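You operate a simulated robot arm through the tools that you are given. There is no shell and no other tool. Be economical: measure what you need, move in short steps, check, and stop when the job is done.

You run a simulated robot arm. Do the job below in one go: nothing can be reset, and whatever is moved stays where it is left.

## Task
Book carton four out on the blue board as the pink card says.
Fine: red peg in that socket, white slider on that number, carton pushed on to the yellow lane, then the lever to READY.
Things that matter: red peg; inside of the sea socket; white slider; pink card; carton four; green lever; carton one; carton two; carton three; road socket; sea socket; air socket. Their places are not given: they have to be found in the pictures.

The check looks at the end state, three seconds after you hand in, the way a careful person would. Anything else that was tipped, shoved, dropped, spilled or broken makes it a failure.

## Robot
A 7-joint arm with a two-finger parallel gripper, fixed in place. Base frame: the origin is at the foot of the arm, x ahead of it, y to its left, z up; the work surface is at about z = 800. Units: mm, degrees, N and s.
With the tool pointing down near the work surface it reaches from about 300 to 700 mm from the base axis. Its first joint turns from -66.0 to 66.0 degrees. Payload 1.57 kg.
Tool frame: the origin (TCP) lies between the finger pads and is the grasp point; the fingertips stand 30 mm ahead of it; z points along the fingers, y is the line along which they close. The gripper opens to 110 mm. The fingers are 24 mm wide and 12 mm thick; the gripper's body (48 by 112 mm) begins 78 mm behind the TCP.
Orientation is that of the tool frame in the base frame, as [roll, pitch, yaw] about the fixed x, y, z axes, in that order (R = Rz(yaw) Ry(pitch) Rx(roll)). With the fingers straight down and closing along the base's y, the tool's x points along the base's -x, its y along +y and its z along -z.

## Interface
- The arm moves only by the tool jog_arm. Its argument "targets" is a list of rows, each a list of 3 entries, a list of its own where there are three numbers: the shift along the tool's x, y, z in units of 50 mm (1.0 is 50 mm), then the turn, a rotation vector about the tool's x, y, z in units of 6 degrees (1.0 is 6 degrees), then the finger opening in mm, from 0 to 110. In form: [[[tx, ty, tz], [ax, ay, az], grip], ...]. A call has 1 to 12 rows; each row shifts and turns the commanded pose from where the row before left it, along the tool's axes as they then stand. A call with a number of a shift or a turn outside -1 to 1 is refused whole. Rows are played at 5 a second. More than 50 mm and 8.6 degrees between two rows, or a gripper value outside its range, and nothing of the call is played. A pose out of reach is approached as far as the arm can. The call stops where the force on the tool passes 40 N (or 10 N more than at its start, if that is more) or the arm is blocked; 0.2 s more then pass. The fingers move at their own pace (about 108 mm/s each) and stop on an object; they squeeze with about 40 N. The grip force told is the motor's: it shows also when the fingers shut on nothing. Time passes only in rows, and 0.2 s behind the last, so rows that do not move let the fingers close. The reply holds the time, the measured pose of the TCP, the force on the tool along the base axes, the opening and the grip force, in the units named above and with some noise.
- Cameras (640 x 400 px; columns grow to the right, rows downward): "scene" is fixed at [183.9, -411.6, 1381.2]; the picture's right is [0.60, -0.80, 0.00], its down [-0.49, -0.37, -0.79] and it looks along [0.63, 0.47, -0.62] (base axes); focal length 318 px, centre (320, 200). "wrist" rides on the gripper at [-36, 0, -80] in the tool frame; the picture's right is [0.00, -1.00, 0.00], its down [0.97, 0.00, -0.24] and it looks along [0.24, 0.00, 0.97] (tool axes); focal length 218 px, centre (320, 200).
- camera(camera): a new picture of that camera. The clock stands still meanwhile.
- measure_at(camera, pixels): for up to 12 pixels [column, row] of the newest picture of that camera ("zoom" is the newest enlarged one), the place [x, y, z] in the base frame of the surface seen there, good to about 2 mm, but the place of the scene camera against the robot may be out by one fixed shift of up to 25 mm in any direction. The clock stands still meanwhile.
- enlarge(camera, box): a new picture of the part [left, top, right, bottom] of that camera's present view, enlarged. The clock stands still meanwhile.
- finish_job(): hands the job in; it is judged then, once.

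Go step by step. Measure first, check grasps and placings, and put right what went wrong. The budget is 80 turns and 38 pictures, counting those below and the enlarged ones. Unless the task says otherwise, let go and move clear before handing in, and close with one line.

The tools are called as name(argument=value, ...) on one line, values as JSON. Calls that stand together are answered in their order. jog_arm: Moves the arm, as the interface text tells. Its arguments: {"type":"object","properties":{"targets":{"type":"array"}},"required":["targets"]} The other tools are called the same way: camera (camera) takes a picture; measure_at (camera, pixels) gives the place of the surface under pixels of a picture; enlarge (camera, box) takes an enlarged picture of a part of a camera's view; finish_job () hands the job in.

At the start:

```text
time: 0.0
tcp_pos: [461.1, 83.3, 1073.6]
tcp_rot: [-179.9, 0.0, -180.0]
wrist_force: [-0.6, 0.1, -0.7]
grip_width: 110.1
gripper_force: 0.0
```

scene: 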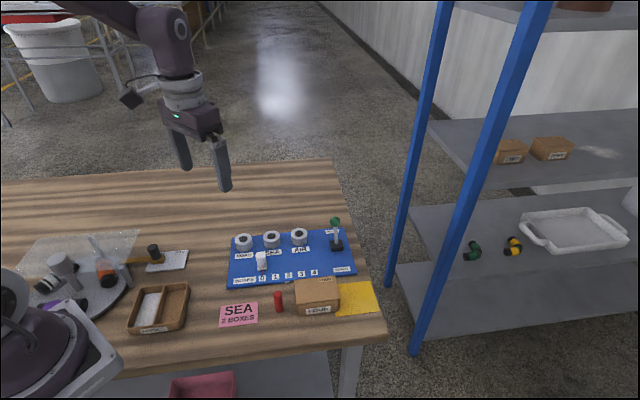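
wrist: 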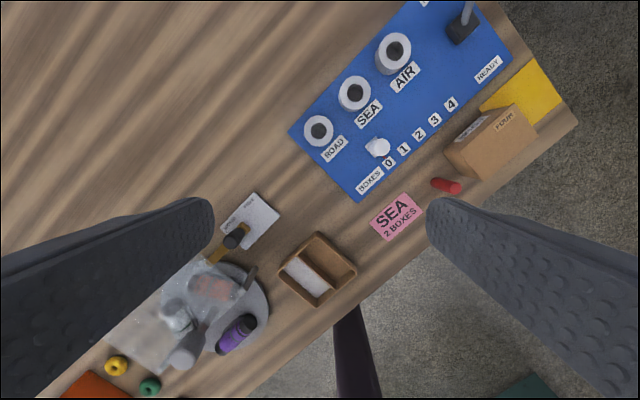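

The card at wrist (395,212) reads SEA, 2 BOXES. The red peg is near (446,186), carton four near (490,140) and the slider knob near (378,147). I'll enlarge both views before measuring.

enlarge(camera="wrist", box=[280, 0, 600, 200])

enlarge(camera="scene", box=[210, 210, 390, 322])

measure_at(camera="wrist", pixels=[[355, 93], [318, 130], [395, 52], [378, 147], [390, 163], [404, 150], [420, 135], [435, 120], [451, 105], [436, 182], [458, 188], [395, 215]])

```text
2.00 times, centred on (440, 100) of wrist
```

zoom: 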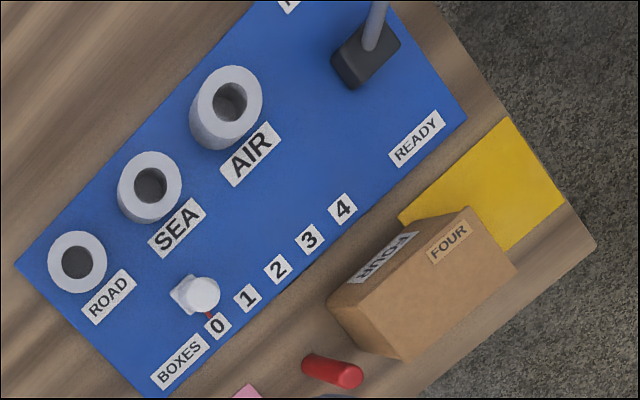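

```text
3.56 times, centred on (300, 266) of scene
```

zoom: 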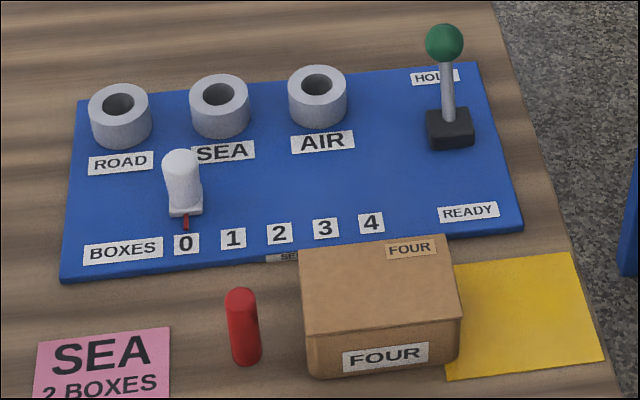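

```text
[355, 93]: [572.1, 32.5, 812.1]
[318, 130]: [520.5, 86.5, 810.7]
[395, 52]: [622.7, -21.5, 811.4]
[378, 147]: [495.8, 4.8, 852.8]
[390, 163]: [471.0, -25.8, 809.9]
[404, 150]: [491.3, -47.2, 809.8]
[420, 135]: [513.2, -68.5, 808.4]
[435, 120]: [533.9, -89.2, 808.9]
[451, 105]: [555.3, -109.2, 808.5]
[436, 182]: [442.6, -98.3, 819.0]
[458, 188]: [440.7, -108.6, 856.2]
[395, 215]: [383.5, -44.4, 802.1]
```

Numbers 0 to 4 run along about (0.71,-0.70) at 30 mm spacing. Next I'll measure the sea rim, slider, lever, carton and yellow lane in more detail.

measure_at(camera="wrist", pixels=[[344, 92], [366, 93], [355, 80], [356, 106], [380, 148], [372, 147], [452, 188], [463, 40], [455, 28], [476, 20], [467, 10], [488, 70]])

measure_at(camera="wrist", pixels=[[513, 106], [535, 134], [482, 177], [446, 150], [480, 125], [490, 145], [533, 60], [482, 108], [560, 100], [540, 122], [500, 155], [460, 145]])

measure_at(camera="zoom", pixels=[[444, 42], [447, 90], [448, 130], [182, 160], [182, 195], [240, 296], [219, 92], [218, 130], [283, 257], [430, 78], [350, 275], [390, 355]])

```text
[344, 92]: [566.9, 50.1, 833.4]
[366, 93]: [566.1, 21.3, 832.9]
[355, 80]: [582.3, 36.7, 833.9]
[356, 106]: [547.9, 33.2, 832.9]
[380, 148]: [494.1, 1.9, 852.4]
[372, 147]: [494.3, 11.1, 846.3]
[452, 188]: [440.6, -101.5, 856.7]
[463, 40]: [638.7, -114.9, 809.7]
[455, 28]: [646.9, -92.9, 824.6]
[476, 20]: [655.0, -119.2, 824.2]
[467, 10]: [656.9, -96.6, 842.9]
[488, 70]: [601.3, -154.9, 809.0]
```

```text
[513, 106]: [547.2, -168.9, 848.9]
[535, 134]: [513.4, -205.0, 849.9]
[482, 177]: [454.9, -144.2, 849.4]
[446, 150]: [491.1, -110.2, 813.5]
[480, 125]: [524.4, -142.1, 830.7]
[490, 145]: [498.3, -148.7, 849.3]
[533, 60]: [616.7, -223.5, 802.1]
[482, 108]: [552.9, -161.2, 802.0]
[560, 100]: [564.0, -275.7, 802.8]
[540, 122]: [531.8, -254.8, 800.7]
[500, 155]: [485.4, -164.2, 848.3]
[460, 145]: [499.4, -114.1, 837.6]
```

```text
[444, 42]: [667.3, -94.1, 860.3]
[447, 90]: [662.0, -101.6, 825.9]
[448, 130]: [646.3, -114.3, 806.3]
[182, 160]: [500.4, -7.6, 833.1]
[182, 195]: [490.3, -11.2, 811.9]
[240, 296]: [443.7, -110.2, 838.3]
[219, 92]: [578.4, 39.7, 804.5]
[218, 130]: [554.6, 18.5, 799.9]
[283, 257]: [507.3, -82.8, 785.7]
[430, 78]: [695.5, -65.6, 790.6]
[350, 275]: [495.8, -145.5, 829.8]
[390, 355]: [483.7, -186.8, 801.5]
```

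Sea socket centre is about (566,35), with its rim at z 833. The peg stands at about (441,-105) with its top at 857, and carton centre is about (501,-156). I'll turn the tool 45° to line up with the board and move over the peg.

jog_arm(targets=[[[0, 0, 0], [0, 0, 0.9375], 70], [[0, 0, 0], [0, 0, 0.9375], 70], [[0, 0, 0], [0, 0, 0.9375], 70], [[0, 0, 0], [0, 0, 0.9375], 70], [[0, 0, 0], [0, 0, 0.9375], 70], [[0, 0, 0], [0, 0, 0.9375], 70], [[0, 0, 0], [0, 0, 0.9375], 70], [[0, 0, 0], [0, 0, 0.9375], 70], [[-0.594, -0.735, 0.3], [0, 0, 0], 70], [[-0.594, -0.735, 0.3], [0, 0, 0], 70], [[-0.594, -0.735, 0.3], [0, 0, 0], 70], [[-0.594, -0.735, 0.3], [0, 0, 0], 70]])

camera(camera="wrist")

```text
time: 2.6
tcp_pos: [439.3, -106.2, 1015.5]
tcp_rot: [180.0, 0.0, 135.1]
wrist_force: [0.1, 0.7, -0.2]
grip_width: 70.0
gripper_force: 0.1
```

```text
33 pictures are left
```

wrist: 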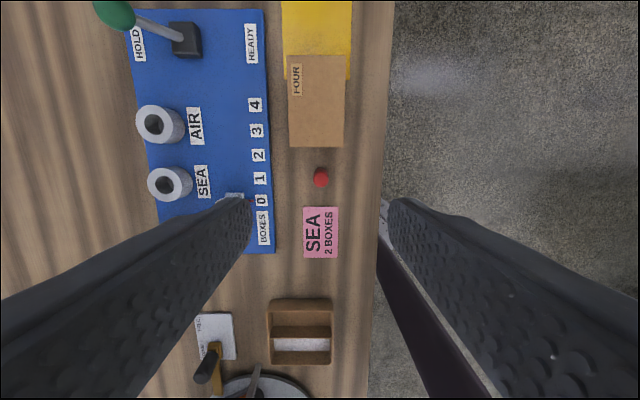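

The view is square with the board now, with the peg top near (321,176), sea rim near (170,185) and lever knob near (115,15). I'll measure these.

enlarge(camera="wrist", box=[80, 0, 400, 200])

measure_at(camera="wrist", pixels=[[316, 176], [320, 170], [321, 176], [326, 176], [321, 181], [290, 56], [343, 56], [290, 145], [342, 145], [112, 14], [187, 40], [170, 35]])

```text
2.00 times, centred on (240, 100) of wrist
```

zoom: 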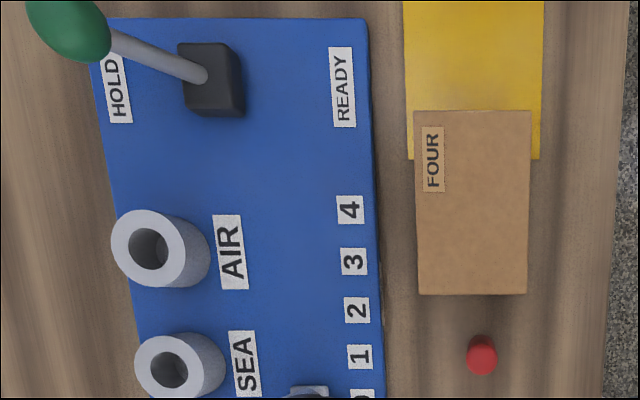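

```text
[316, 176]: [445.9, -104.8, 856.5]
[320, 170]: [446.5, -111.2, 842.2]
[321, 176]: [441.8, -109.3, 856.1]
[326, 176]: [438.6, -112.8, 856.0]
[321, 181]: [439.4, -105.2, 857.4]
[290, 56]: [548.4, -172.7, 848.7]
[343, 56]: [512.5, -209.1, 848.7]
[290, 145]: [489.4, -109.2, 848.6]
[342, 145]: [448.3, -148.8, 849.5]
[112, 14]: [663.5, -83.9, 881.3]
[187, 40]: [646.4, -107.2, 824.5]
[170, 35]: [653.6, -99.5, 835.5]
```

The peg axis is at about (440.5,-107) and the TCP is already over it. I'll descend to z ≈ 857, so the tips end above socket-rim level, and close.

jog_arm(targets=[[[-0.03, 0, 0.8], [0, 0, 0], 50], [[0, 0, 0.8], [0, 0, 0], 50], [[0, 0, 0.8], [0, 0, 0], 50], [[0, 0, 0.77], [0, 0, 0], 50], [[0, 0, 0], [0, 0, 0], 10], [[0, 0, 0], [0, 0, 0], 10], [[0, 0, 0], [0, 0, 0], 10]])

```text
time: 4.2
tcp_pos: [441.8, -108.8, 857.1]
tcp_rot: [180.0, 0.0, 135.1]
wrist_force: [1.8, -0.3, -0.4]
grip_width: 15.0
gripper_force: 31.5
```

The peg is gripped at 15 mm. I'll lift it clear and move over beside the sea socket to measure the socket head-on.

jog_arm(targets=[[[0, 0, -0.9], [0, 0, 0], 10], [[0, 0, -0.9], [0, 0, 0], 10], [[0.379, 0.758, 0], [0, 0, 0], 10], [[0.379, 0.758, 0], [0, 0, 0], 10], [[0.379, 0.758, 0], [0, 0, 0], 10], [[0.379, 0.758, 0], [0, 0, 0], 10], [[0.379, 0.758, 0], [0, 0, 0], 10]])

enlarge(camera="wrist", box=[200, 0, 520, 200])

```text
time: 5.8
tcp_pos: [508.5, 93.8, 945.9]
tcp_rot: [-180.0, 0.1, 135.0]
wrist_force: [0.1, 0.8, 0.5]
grip_width: 15.3
gripper_force: 31.2
```

```text
2.00 times, centred on (360, 100) of wrist
```

zoom: 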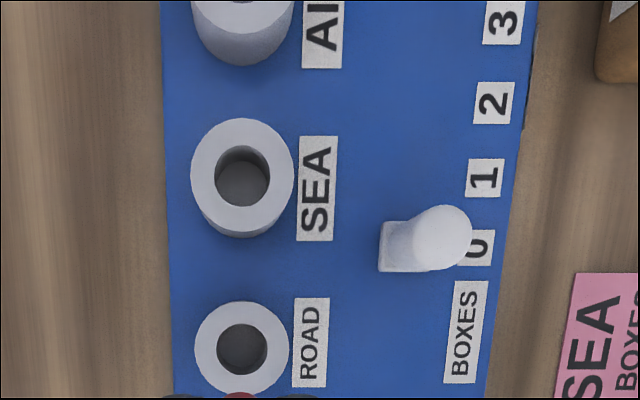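

The sea rim is clear, centred near zoom (242,172), and the slider knob is at (443,237). I'll measure both.

measure_at(camera="zoom", pixels=[[203, 170], [281, 170], [242, 132], [242, 213], [242, 185], [443, 237], [420, 240], [388, 240], [465, 237], [443, 212], [443, 260], [400, 270]])

```text
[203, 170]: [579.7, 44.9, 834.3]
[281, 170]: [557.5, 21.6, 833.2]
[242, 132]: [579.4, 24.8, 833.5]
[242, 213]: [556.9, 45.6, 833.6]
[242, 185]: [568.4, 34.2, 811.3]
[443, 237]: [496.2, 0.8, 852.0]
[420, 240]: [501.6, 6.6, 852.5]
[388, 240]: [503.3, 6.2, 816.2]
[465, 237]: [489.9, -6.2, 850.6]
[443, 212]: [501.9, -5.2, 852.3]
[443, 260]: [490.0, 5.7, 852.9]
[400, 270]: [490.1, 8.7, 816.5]
```

The sea centre is (568.3,34.2), with the hole about 23 mm across and its floor at 811. I'll go over it and lower to TCP 868, which leaves the peg foot just above the floor.

jog_arm(targets=[[[-0.86, 0, 0], [0, 0, 0], 10], [[-0.85, 0, 0], [0, 0, 0], 10], [[0, 0, 0], [0, 0, 0], 10], [[0, 0, 0.8], [0, 0, 0], 10]])

camera(camera="wrist")

```text
time: 6.8
tcp_pos: [571.0, 34.5, 908.5]
tcp_rot: [-179.9, -0.1, 135.0]
wrist_force: [-0.3, 0.1, -0.2]
grip_width: 15.5
gripper_force: 31.6
```

```text
30 pictures are left
```

wrist: 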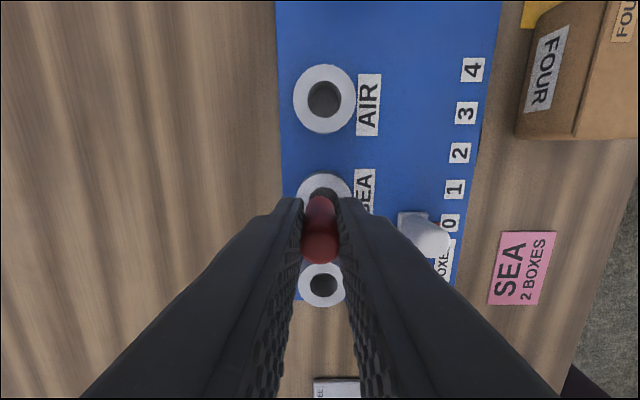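

The peg (column ~320) sits about 2 mm to the +v side of the socket (column ~324). I'll correct that and lower it.

jog_arm(targets=[[[0, -0.045, 0.3], [0, 0, 0], 10], [[0, 0, 0.2], [0, 0, 0], 10], [[0, 0, 0.2], [0, 0, 0], 10], [[0, 0, 0.1], [0, 0, 0], 10], [[0, 0, 0], [0, 0, 0], 10]])

```text
time: 8.0
tcp_pos: [568.4, 32.4, 867.3]
tcp_rot: [179.9, 0.2, 135.1]
wrist_force: [-3.2, -2.6, 31.1]
grip_width: 15.9
gripper_force: 31.3
```

Upward force at z 867 matches the peg resting on the floor (on the rim it would have stopped near 888). I'll release and rise.

jog_arm(targets=[[[0, 0, -0.04], [0, 0, 0], 10], [[0, 0, 0], [0, 0, 0], 40], [[0, 0, 0], [0, 0, 0], 40], [[0, 0, -0.9], [0, 0, 0], 40], [[0, 0, -0.9], [0, 0, 0], 40], [[0.8, -0.5, 0], [0, 0, 0], 40], [[0.8, -0.5, 0], [0, 0, 0], 40]])

camera(camera="wrist")

```text
time: 9.6
tcp_pos: [478.7, 50.8, 957.3]
tcp_rot: [180.0, 0.0, 135.2]
wrist_force: [-0.5, 0.3, 0.4]
grip_width: 40.3
gripper_force: 0.1
```

```text
29 pictures are left
```

wrist: 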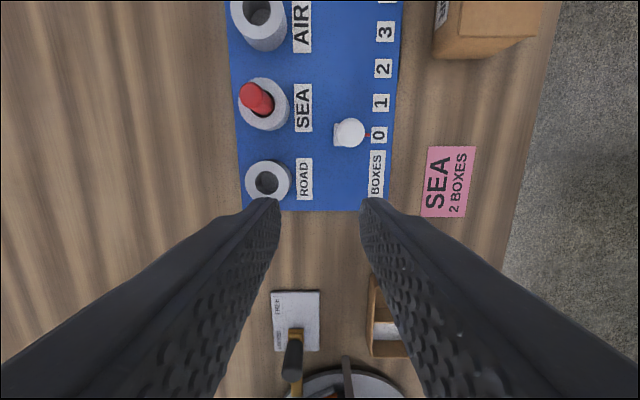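

The peg stands in the sea socket at (256,98). Next I'll look closely at the slider, its pointer and the numbers.

enlarge(camera="wrist", box=[310, 10, 438, 170])

measure_at(camera="wrist", pixels=[[380, 135], [381, 102], [383, 69], [385, 32], [349, 132], [341, 132], [358, 132], [349, 122], [349, 142], [338, 143], [338, 126], [369, 134]])

```text
2.50 times, centred on (374, 90) of wrist
```

zoom: 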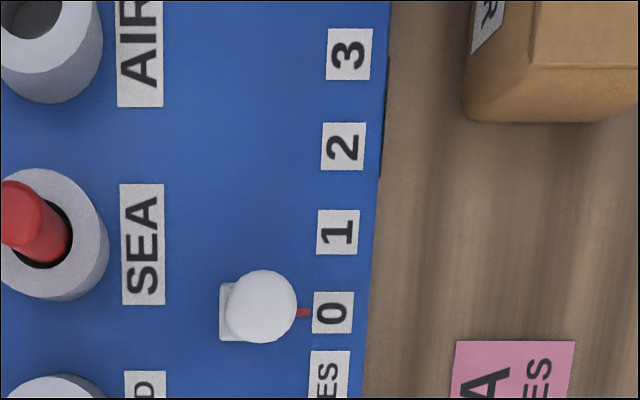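

```text
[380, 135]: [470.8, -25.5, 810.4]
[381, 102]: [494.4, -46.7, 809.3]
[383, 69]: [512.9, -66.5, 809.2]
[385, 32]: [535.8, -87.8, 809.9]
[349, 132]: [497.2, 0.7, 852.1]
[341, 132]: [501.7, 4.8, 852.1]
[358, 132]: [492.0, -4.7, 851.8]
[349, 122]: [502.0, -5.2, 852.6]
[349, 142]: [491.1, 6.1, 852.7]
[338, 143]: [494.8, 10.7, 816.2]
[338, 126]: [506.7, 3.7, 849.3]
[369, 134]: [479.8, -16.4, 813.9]
```

Along the board direction u, knob and pointer are at 351 and label 2 is at about 411, so the slider goes 60 mm along u. I'll come down over the knob and grip it.

jog_arm(targets=[[[-0.864, -0.456, 0], [0, 0, 0], 40], [[-0.1, 0, 0.7], [0, 0, 0], 40], [[0, 0, 0.7], [0, 0, 0], 40], [[0, 0, 0.75], [0, 0, 0], 40], [[0, 0, 0], [0, 0, 0], 40]])

```text
time: 10.8
tcp_pos: [495.9, 3.8, 847.7]
tcp_rot: [-180.0, 0.0, 135.1]
wrist_force: [-0.2, 0.4, 0.9]
grip_width: 39.8
gripper_force: 0.2
```

I'm about 1.5 mm off in v and 3 mm in u, so I'll correct that and close on the knob.

jog_arm(targets=[[[-0.05, -0.04, 0], [0, 0, 0], 40], [[0, 0, 0], [0, 0, 0], 10], [[0, 0, 0], [0, 0, 0], 10], [[0, 0, 0], [0, 0, 0], 10]])

```text
time: 11.8
tcp_pos: [495.6, -2.4, 848.0]
tcp_rot: [-179.8, -0.1, 135.1]
wrist_force: [-8.2, -9.5, -1.9]
grip_width: 21.9
gripper_force: 35.2
```

Gripped at 21.9 mm. I'll slide 60 mm along u in small steps.

jog_arm(targets=[[[-0.2, 0, 0], [0, 0, 0], 10], [[-0.2, 0, 0], [0, 0, 0], 10], [[-0.2, 0, 0], [0, 0, 0], 10], [[-0.2, 0, 0], [0, 0, 0], 10], [[-0.2, 0, 0], [0, 0, 0], 10], [[-0.2, 0, 0], [0, 0, 0], 10], [[0, 0, 0], [0, 0, 0], 10]])

```text
time: 13.4
tcp_pos: [535.7, -41.3, 848.4]
tcp_rot: [180.0, 0.0, 135.0]
wrist_force: [0.3, -1.1, -5.0]
grip_width: 22.4
gripper_force: 35.2
```

TCP moved to u ≈ 408. I'll release, rise and back off to look at the pointer.

jog_arm(targets=[[[0, 0, 0], [0, 0, 0], 44], [[0, 0, 0], [0, 0, 0], 44], [[0, 0, -0.8], [0, 0, 0], 44], [[0, 0, -0.8], [0, 0, 0], 44], [[0.8, 0, 0], [0, 0, 0], 44], [[0.8, 0, 0], [0, 0, 0], 44]])

enlarge(camera="wrist", box=[240, 40, 400, 140])

```text
time: 14.8
tcp_pos: [479.5, 18.4, 928.3]
tcp_rot: [180.0, -0.1, 135.1]
wrist_force: [0.2, -0.8, 0.0]
grip_width: 43.8
gripper_force: 0.0
```

```text
4.00 times, centred on (320, 90) of wrist
```

zoom: 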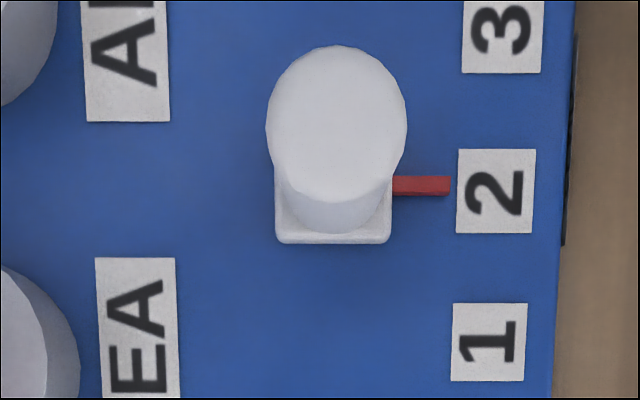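

The pointer at zoom (422,185) is on number 2. Now I'll move to the left of carton four, still high, to measure the carton and lane.

jog_arm(targets=[[[-0.466, -0.744, -0.2], [0, 0, 0], 24], [[-0.466, -0.744, -0.2], [0, 0, 0], 24], [[-0.466, -0.744, 0], [0, 0, 0], 24]])

camera(camera="wrist")

```text
time: 15.6
tcp_pos: [453.1, -112.6, 946.9]
tcp_rot: [-180.0, 0.0, 135.0]
wrist_force: [-0.1, -0.6, -0.2]
grip_width: 23.9
gripper_force: 0.0
```

```text
26 pictures are left
```

wrist: 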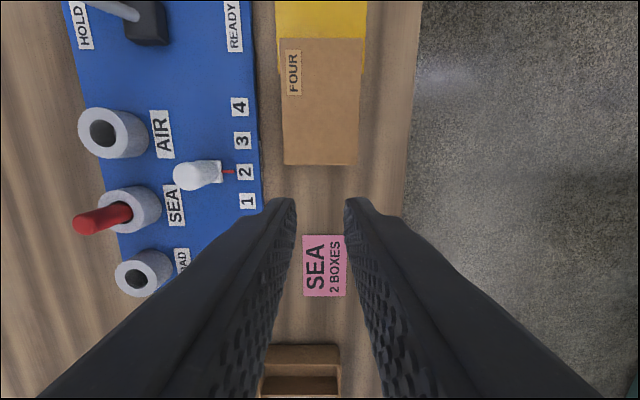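

Carton top spans (281..362, 38..165), and the path is clear. I'll measure the corners and lane edges.

measure_at(camera="wrist", pixels=[[283, 42], [359, 42], [286, 160], [356, 162], [278, 68], [363, 68], [279, 30], [363, 30], [278, 4], [364, 4]])

```text
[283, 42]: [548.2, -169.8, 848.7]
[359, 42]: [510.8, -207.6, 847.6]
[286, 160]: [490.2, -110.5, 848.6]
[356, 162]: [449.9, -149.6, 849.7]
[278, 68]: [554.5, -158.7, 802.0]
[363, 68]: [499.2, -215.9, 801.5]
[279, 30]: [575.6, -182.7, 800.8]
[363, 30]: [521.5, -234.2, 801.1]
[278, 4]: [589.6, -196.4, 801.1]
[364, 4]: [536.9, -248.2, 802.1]
```

Carton u is 422–509 at v 241, and the lane is about u 501–594 at v 240.5, so it needs a straight push of about 82 mm. I'll lower behind the carton and push slowly.

jog_arm(targets=[[[0.1, 0, 0.7], [0, 0, 0], 24], [[0, 0, 0.7], [0, 0, 0], 24], [[0, 0, 0.75], [0, 0, 0], 24], [[0, 0, 0], [0, 0, 0], 24]])

```text
time: 16.6
tcp_pos: [449.0, -107.2, 841.3]
tcp_rot: [179.9, 0.0, 135.0]
wrist_force: [0.5, -0.2, 0.4]
grip_width: 23.9
gripper_force: 0.1
```

I'm behind the carton with no contact, so I'll push about 88 mm along u in 8 mm steps.

jog_arm(targets=[[[-0.16, 0, 0], [0, 0, 0], 24], [[-0.16, 0, 0], [0, 0, 0], 24], [[-0.16, 0, 0], [0, 0, 0], 24], [[-0.16, 0, 0], [0, 0, 0], 24], [[-0.16, 0, 0], [0, 0, 0], 24], [[-0.16, 0, 0], [0, 0, 0], 24], [[-0.16, 0, 0], [0, 0, 0], 24], [[-0.16, 0, 0], [0, 0, 0], 24], [[-0.16, 0, 0], [0, 0, 0], 24], [[-0.16, 0, 0], [0, 0, 0], 24], [[-0.16, 0, 0], [0, 0, 0], 24]])

camera(camera="wrist")

enlarge(camera="scene", box=[210, 210, 402, 330])

```text
time: 19.0
tcp_pos: [509.6, -172.3, 842.9]
tcp_rot: [180.0, 0.1, 135.0]
wrist_force: [-0.2, 0.5, -0.9]
grip_width: 23.8
gripper_force: 0.0
```

```text
25 pictures are left
```

wrist: 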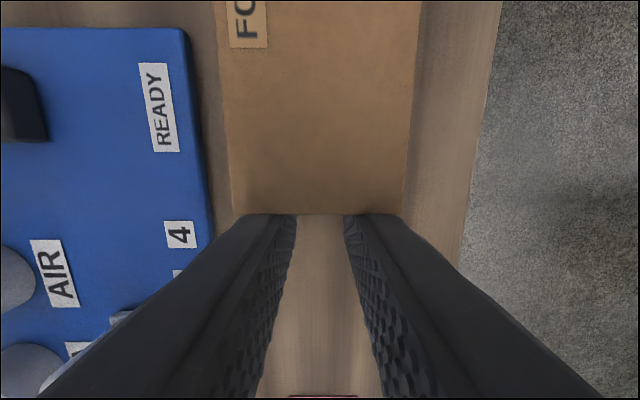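

```text
3.33 times, centred on (306, 270) of scene
```

zoom: 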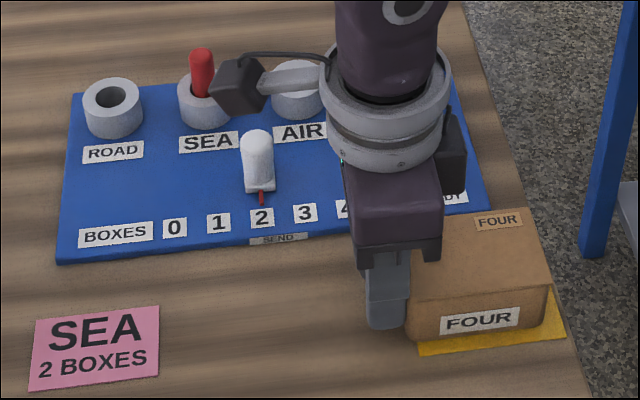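

The carton is nearly there, with some yellow still showing at its right end. I'll push 10 mm more, then back off and rise to measure.

jog_arm(targets=[[[-0.1, 0, 0], [0, 0, 0], 24], [[-0.1, 0, 0], [0, 0, 0], 24], [[0, 0, 0], [0, 0, 0], 24], [[0.3, 0, 0], [0, 0, 0], 24], [[0, 0, -0.8], [0, 0, 0], 24], [[0, 0, -0.9], [0, 0, 0], 24], [[0, 0, -0.9], [0, 0, 0], 24], [[-0.7, 0, 0], [0, 0, 0], 24]])

camera(camera="wrist")

```text
time: 20.8
tcp_pos: [533.6, -194.0, 972.5]
tcp_rot: [179.9, 0.0, 135.1]
wrist_force: [-0.7, 0.3, 0.6]
grip_width: 24.2
gripper_force: 0.1
```

```text
23 pictures are left
```

wrist: 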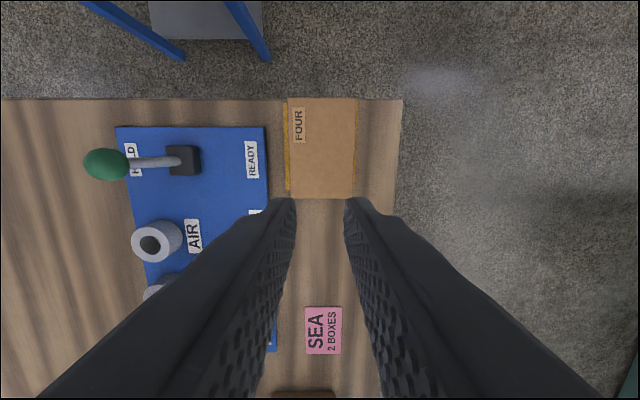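

The carton top spans (289..357, 98..197), with yellow along its left side. I'll enlarge and measure the ends.

enlarge(camera="wrist", box=[240, 80, 400, 220])

measure_at(camera="wrist", pixels=[[292, 101], [354, 101], [294, 194], [348, 195], [286, 106], [287, 184], [287, 190], [285, 103], [286, 97], [390, 102], [287, 194]])

enlarge(camera="scene", box=[290, 250, 402, 330])

```text
2.86 times, centred on (320, 150) of wrist
```

zoom: 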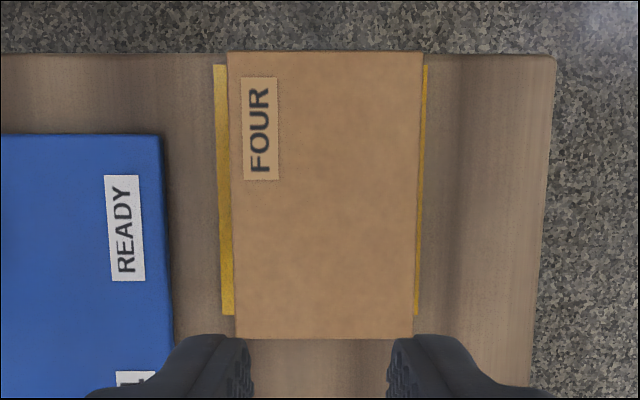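

```text
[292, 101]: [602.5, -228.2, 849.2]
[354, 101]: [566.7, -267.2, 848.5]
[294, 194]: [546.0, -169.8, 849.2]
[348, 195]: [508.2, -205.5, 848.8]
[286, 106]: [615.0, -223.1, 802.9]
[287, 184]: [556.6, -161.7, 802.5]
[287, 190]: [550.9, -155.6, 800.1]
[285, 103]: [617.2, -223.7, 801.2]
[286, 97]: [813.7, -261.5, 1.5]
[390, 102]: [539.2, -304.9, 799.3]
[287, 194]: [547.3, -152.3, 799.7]
```

```text
5.00 times, centred on (346, 290) of scene
```

zoom: 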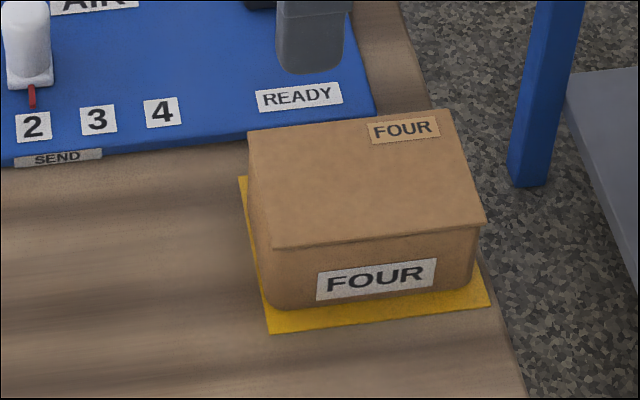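

The carton is fully on the lane, with yellow showing on three sides in the scene view. Now the lever: knob at wrist (107,164), rod at (150,161), block at (184,160).

measure_at(camera="wrist", pixels=[[107, 164], [95, 164], [120, 164], [107, 152], [107, 176], [140, 162], [155, 161], [170, 160], [172, 148], [198, 148], [198, 172], [186, 157]])

enlarge(camera="wrist", box=[60, 100, 280, 240])

```text
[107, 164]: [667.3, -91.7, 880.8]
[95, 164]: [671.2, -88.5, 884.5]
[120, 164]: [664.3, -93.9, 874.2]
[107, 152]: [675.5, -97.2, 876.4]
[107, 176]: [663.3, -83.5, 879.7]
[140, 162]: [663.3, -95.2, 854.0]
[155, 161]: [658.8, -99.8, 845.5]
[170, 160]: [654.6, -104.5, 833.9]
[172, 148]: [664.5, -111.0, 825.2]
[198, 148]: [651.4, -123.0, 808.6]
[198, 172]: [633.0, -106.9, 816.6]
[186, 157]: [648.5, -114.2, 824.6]
```

```text
2.86 times, centred on (170, 170) of wrist
```

zoom: 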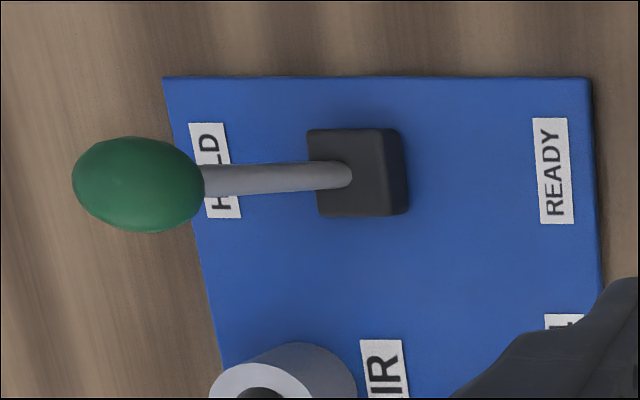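

The lever's rod runs at u ≈ 537 from a pivot near v 378 to a knob centre near v 416, z 876, leaning about 32° to HOLD. I'll straddle the knob with the fingers open along v, approaching from above.

jog_arm(targets=[[[-0.1125, 0.82, 0], [0, 0, 0], 64], [[-0.1125, 0.82, 0], [0, 0, 0], 64], [[-0.1125, 0.82, 0], [0, 0, 0], 64], [[-0.1125, 0.82, 0], [0, 0, 0], 64], [[0, 0, 0], [0, 0, 0], 64]])

camera(camera="wrist")

```text
time: 22.0
tcp_pos: [661.2, -91.2, 971.4]
tcp_rot: [179.9, 0.0, 135.1]
wrist_force: [0.4, 0.5, -0.2]
grip_width: 63.8
gripper_force: 0.0
```

```text
19 pictures are left
```

wrist: 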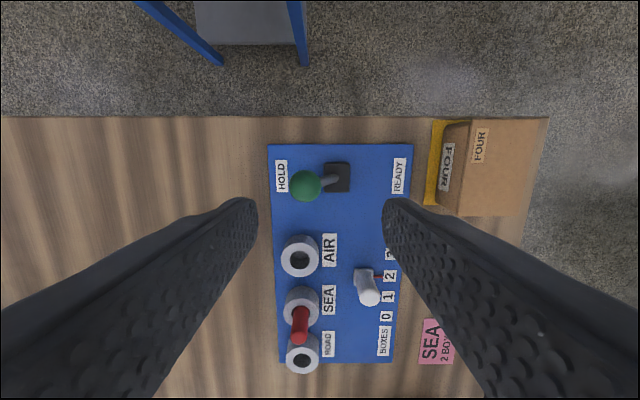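

The knob is between the fingers at (306,186). I'll measure it from here.

measure_at(camera="wrist", pixels=[[306, 186], [295, 186], [317, 186], [306, 175], [306, 197], [330, 181]])

```text
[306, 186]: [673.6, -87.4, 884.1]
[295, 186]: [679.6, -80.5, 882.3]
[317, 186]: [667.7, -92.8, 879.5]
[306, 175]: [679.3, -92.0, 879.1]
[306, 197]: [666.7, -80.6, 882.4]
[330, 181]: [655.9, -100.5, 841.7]
```

The knob centre is (673.5,-86.5,874), and the far finger clears it by about 9 mm. I'll correct u by 5 mm and descend to TCP z ≈ 888.

jog_arm(targets=[[[-0.1, 0, 0.5], [0, 0, 0], 64], [[0, 0, 0.6], [0, 0, 0], 64], [[0, 0, 0.57], [0, 0, 0], 64], [[0, 0, 0], [0, 0, 0], 64]])

```text
time: 23.0
tcp_pos: [666.6, -96.5, 887.6]
tcp_rot: [-180.0, 0.0, 135.0]
wrist_force: [-0.8, 0.2, 0.2]
grip_width: 63.9
gripper_force: 0.0
```

No contact yet. I'll pull toward READY (-v) in 6 mm steps.

jog_arm(targets=[[[0, -0.12, 0], [0, 0, 0], 64], [[0, -0.12, 0], [0, 0, 0], 64], [[0, -0.12, 0], [0, 0, 0], 64], [[0, -0.12, 0], [0, 0, 0], 64], [[0, -0.12, 0], [0, 0, 0], 64], [[0, -0.12, 0], [0, 0, 0], 64], [[0, -0.12, 0], [0, 0, 0], 64], [[0, -0.12, 0], [0, 0, 0], 64], [[0, -0.12, 0], [0, 0, 0], 64], [[0, -0.12, 0], [0, 0, 0], 64], [[0, -0.12, 0], [0, 0, 0], 64], [[0, -0.12, 0], [0, 0, 0], 64]])

camera(camera="wrist")

```text
time: 25.6
tcp_pos: [615.9, -145.3, 887.7]
tcp_rot: [179.8, 0.1, 135.2]
wrist_force: [7.4, 6.3, 2.3]
grip_width: 72.5
gripper_force: 4.1
```

```text
18 pictures are left
```

wrist: 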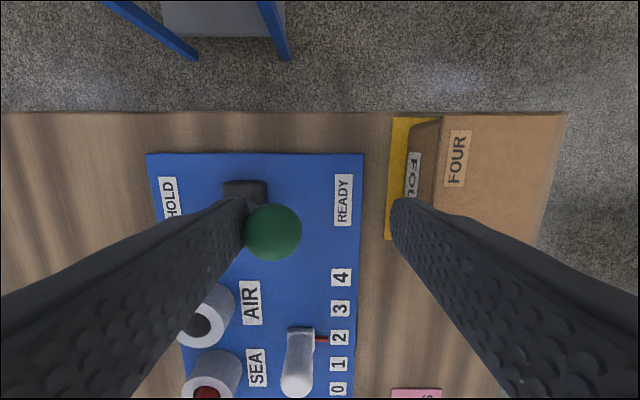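

The knob is well past vertical at (272,232), though the fingers yielded to 72 mm. Narrowing the opening will push the lever on and keep the near finger away from the carton.

jog_arm(targets=[[[0, 0, 0], [0, 0, 0], 56], [[0, 0, 0], [0, 0, 0], 48], [[0, 0, 0], [0, 0, 0], 42], [[0, 0, 0], [0, 0, 0], 42], [[0, 0, 0], [0, 0, 0], 42]])

camera(camera="wrist")

```text
time: 26.8
tcp_pos: [616.1, -146.5, 888.0]
tcp_rot: [179.8, 0.0, 135.1]
wrist_force: [23.7, 20.7, 2.5]
grip_width: 70.3
gripper_force: 15.7
```

```text
17 pictures are left
```

wrist: 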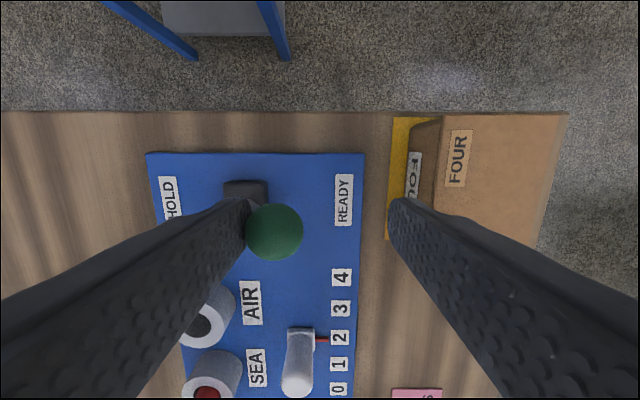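

The tool now feels about 31 N along +v with little motion, so the lever may be at its stop. I'll measure knob and rod.

measure_at(camera="wrist", pixels=[[273, 231], [285, 231], [262, 231], [273, 218], [273, 246], [298, 231], [250, 203], [343, 200]])

enlarge(camera="scene", box=[290, 190, 402, 270])

```text
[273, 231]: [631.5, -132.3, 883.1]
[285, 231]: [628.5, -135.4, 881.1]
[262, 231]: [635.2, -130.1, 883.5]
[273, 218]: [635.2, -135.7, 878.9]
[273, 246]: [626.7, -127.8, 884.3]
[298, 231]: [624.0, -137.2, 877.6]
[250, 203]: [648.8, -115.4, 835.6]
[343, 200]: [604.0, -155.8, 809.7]
```

```text
5.00 times, centred on (346, 230) of scene
```

zoom: 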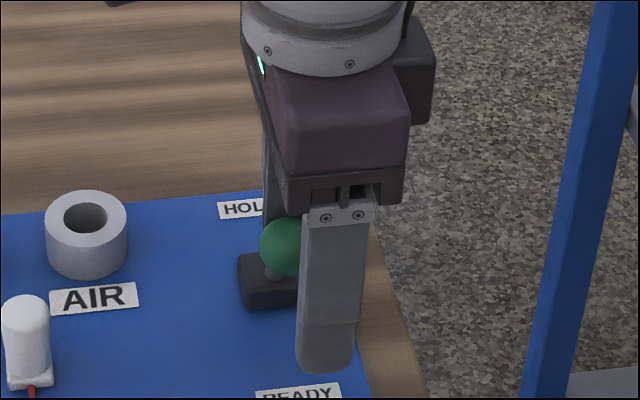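

The knob centre is now at v ≈ 352 with its top at z 884, the same height as at HOLD, so it has the mirrored tilt and is at the READY stop. I'll open slightly, lift and check.

jog_arm(targets=[[[0, 0, 0], [0, 0, 0], 76], [[0, 0.05, 0], [0, 0, 0], 80], [[0, 0, -0.5], [0, 0, 0], 80], [[0, 0, -0.9], [0, 0, 0], 80], [[0, 0, -0.9], [0, 0, 0], 80], [[0.7, 0.5, 0], [0, 0, 0], 80], [[0.7, 0.5, 0], [0, 0, 0], 80], [[0.7, 0.5, 0], [0, 0, 0], 80], [[0.7, 0.5, 0], [0, 0, 0], 80]])

camera(camera="wrist")

enlarge(camera="scene", box=[210, 210, 402, 330])

```text
time: 28.8
tcp_pos: [584.7, 24.1, 1002.4]
tcp_rot: [179.9, -0.1, 135.0]
wrist_force: [-0.1, 0.2, -1.2]
grip_width: 79.9
gripper_force: 0.1
```

```text
15 pictures are left
```

wrist: 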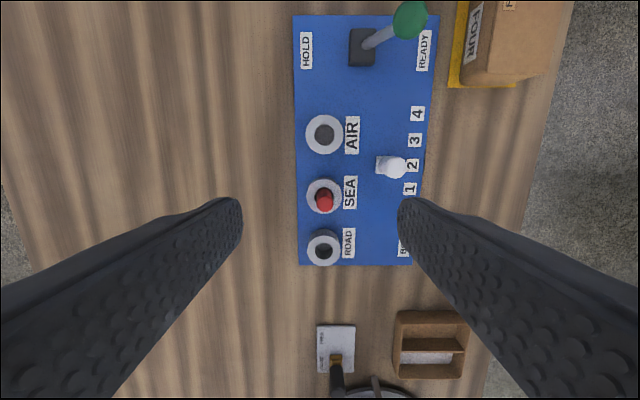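

```text
3.33 times, centred on (306, 270) of scene
```

zoom: 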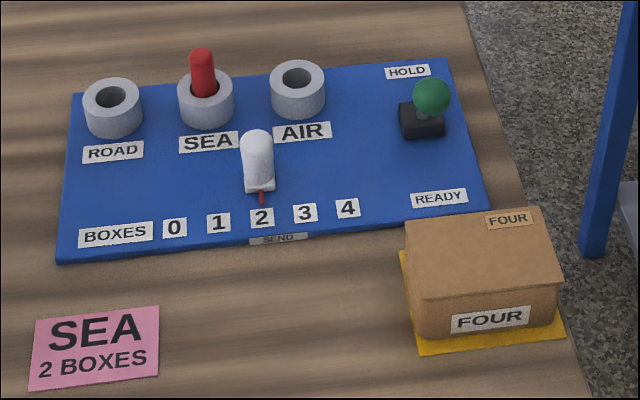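

Peg in SEA, slider on 2, carton on the lane, lever leaning to READY. I'll take one last check of the lever's resting angle and the SEND strip.

measure_at(camera="wrist", pixels=[[410, 19], [400, 19], [420, 19], [409, 30], [385, 36]])

enlarge(camera="scene", box=[270, 262, 318, 292])

```text
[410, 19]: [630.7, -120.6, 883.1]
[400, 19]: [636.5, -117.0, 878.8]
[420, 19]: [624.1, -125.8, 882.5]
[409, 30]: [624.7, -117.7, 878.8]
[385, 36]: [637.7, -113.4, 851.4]
```

```text
13.33 times, centred on (294, 277) of scene
```

zoom: 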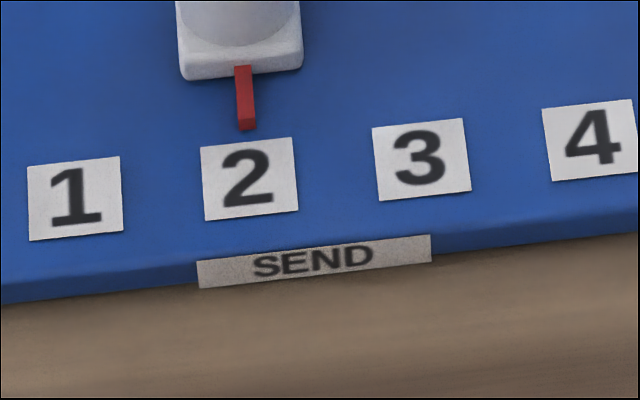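

Carton four is booked out: red peg in the SEA socket, slider on 2, carton on the yellow lane and lever at READY, as the last pictures and lever readings show. SEND is only a label, and the arm is clear, so I'm handing in.

finish_job()

```text
The job is handed in.
```

Carton four is booked out as the pink card says: red peg in the SEA socket, slider on 2, carton on the yellow lane, lever at READY, arm clear.
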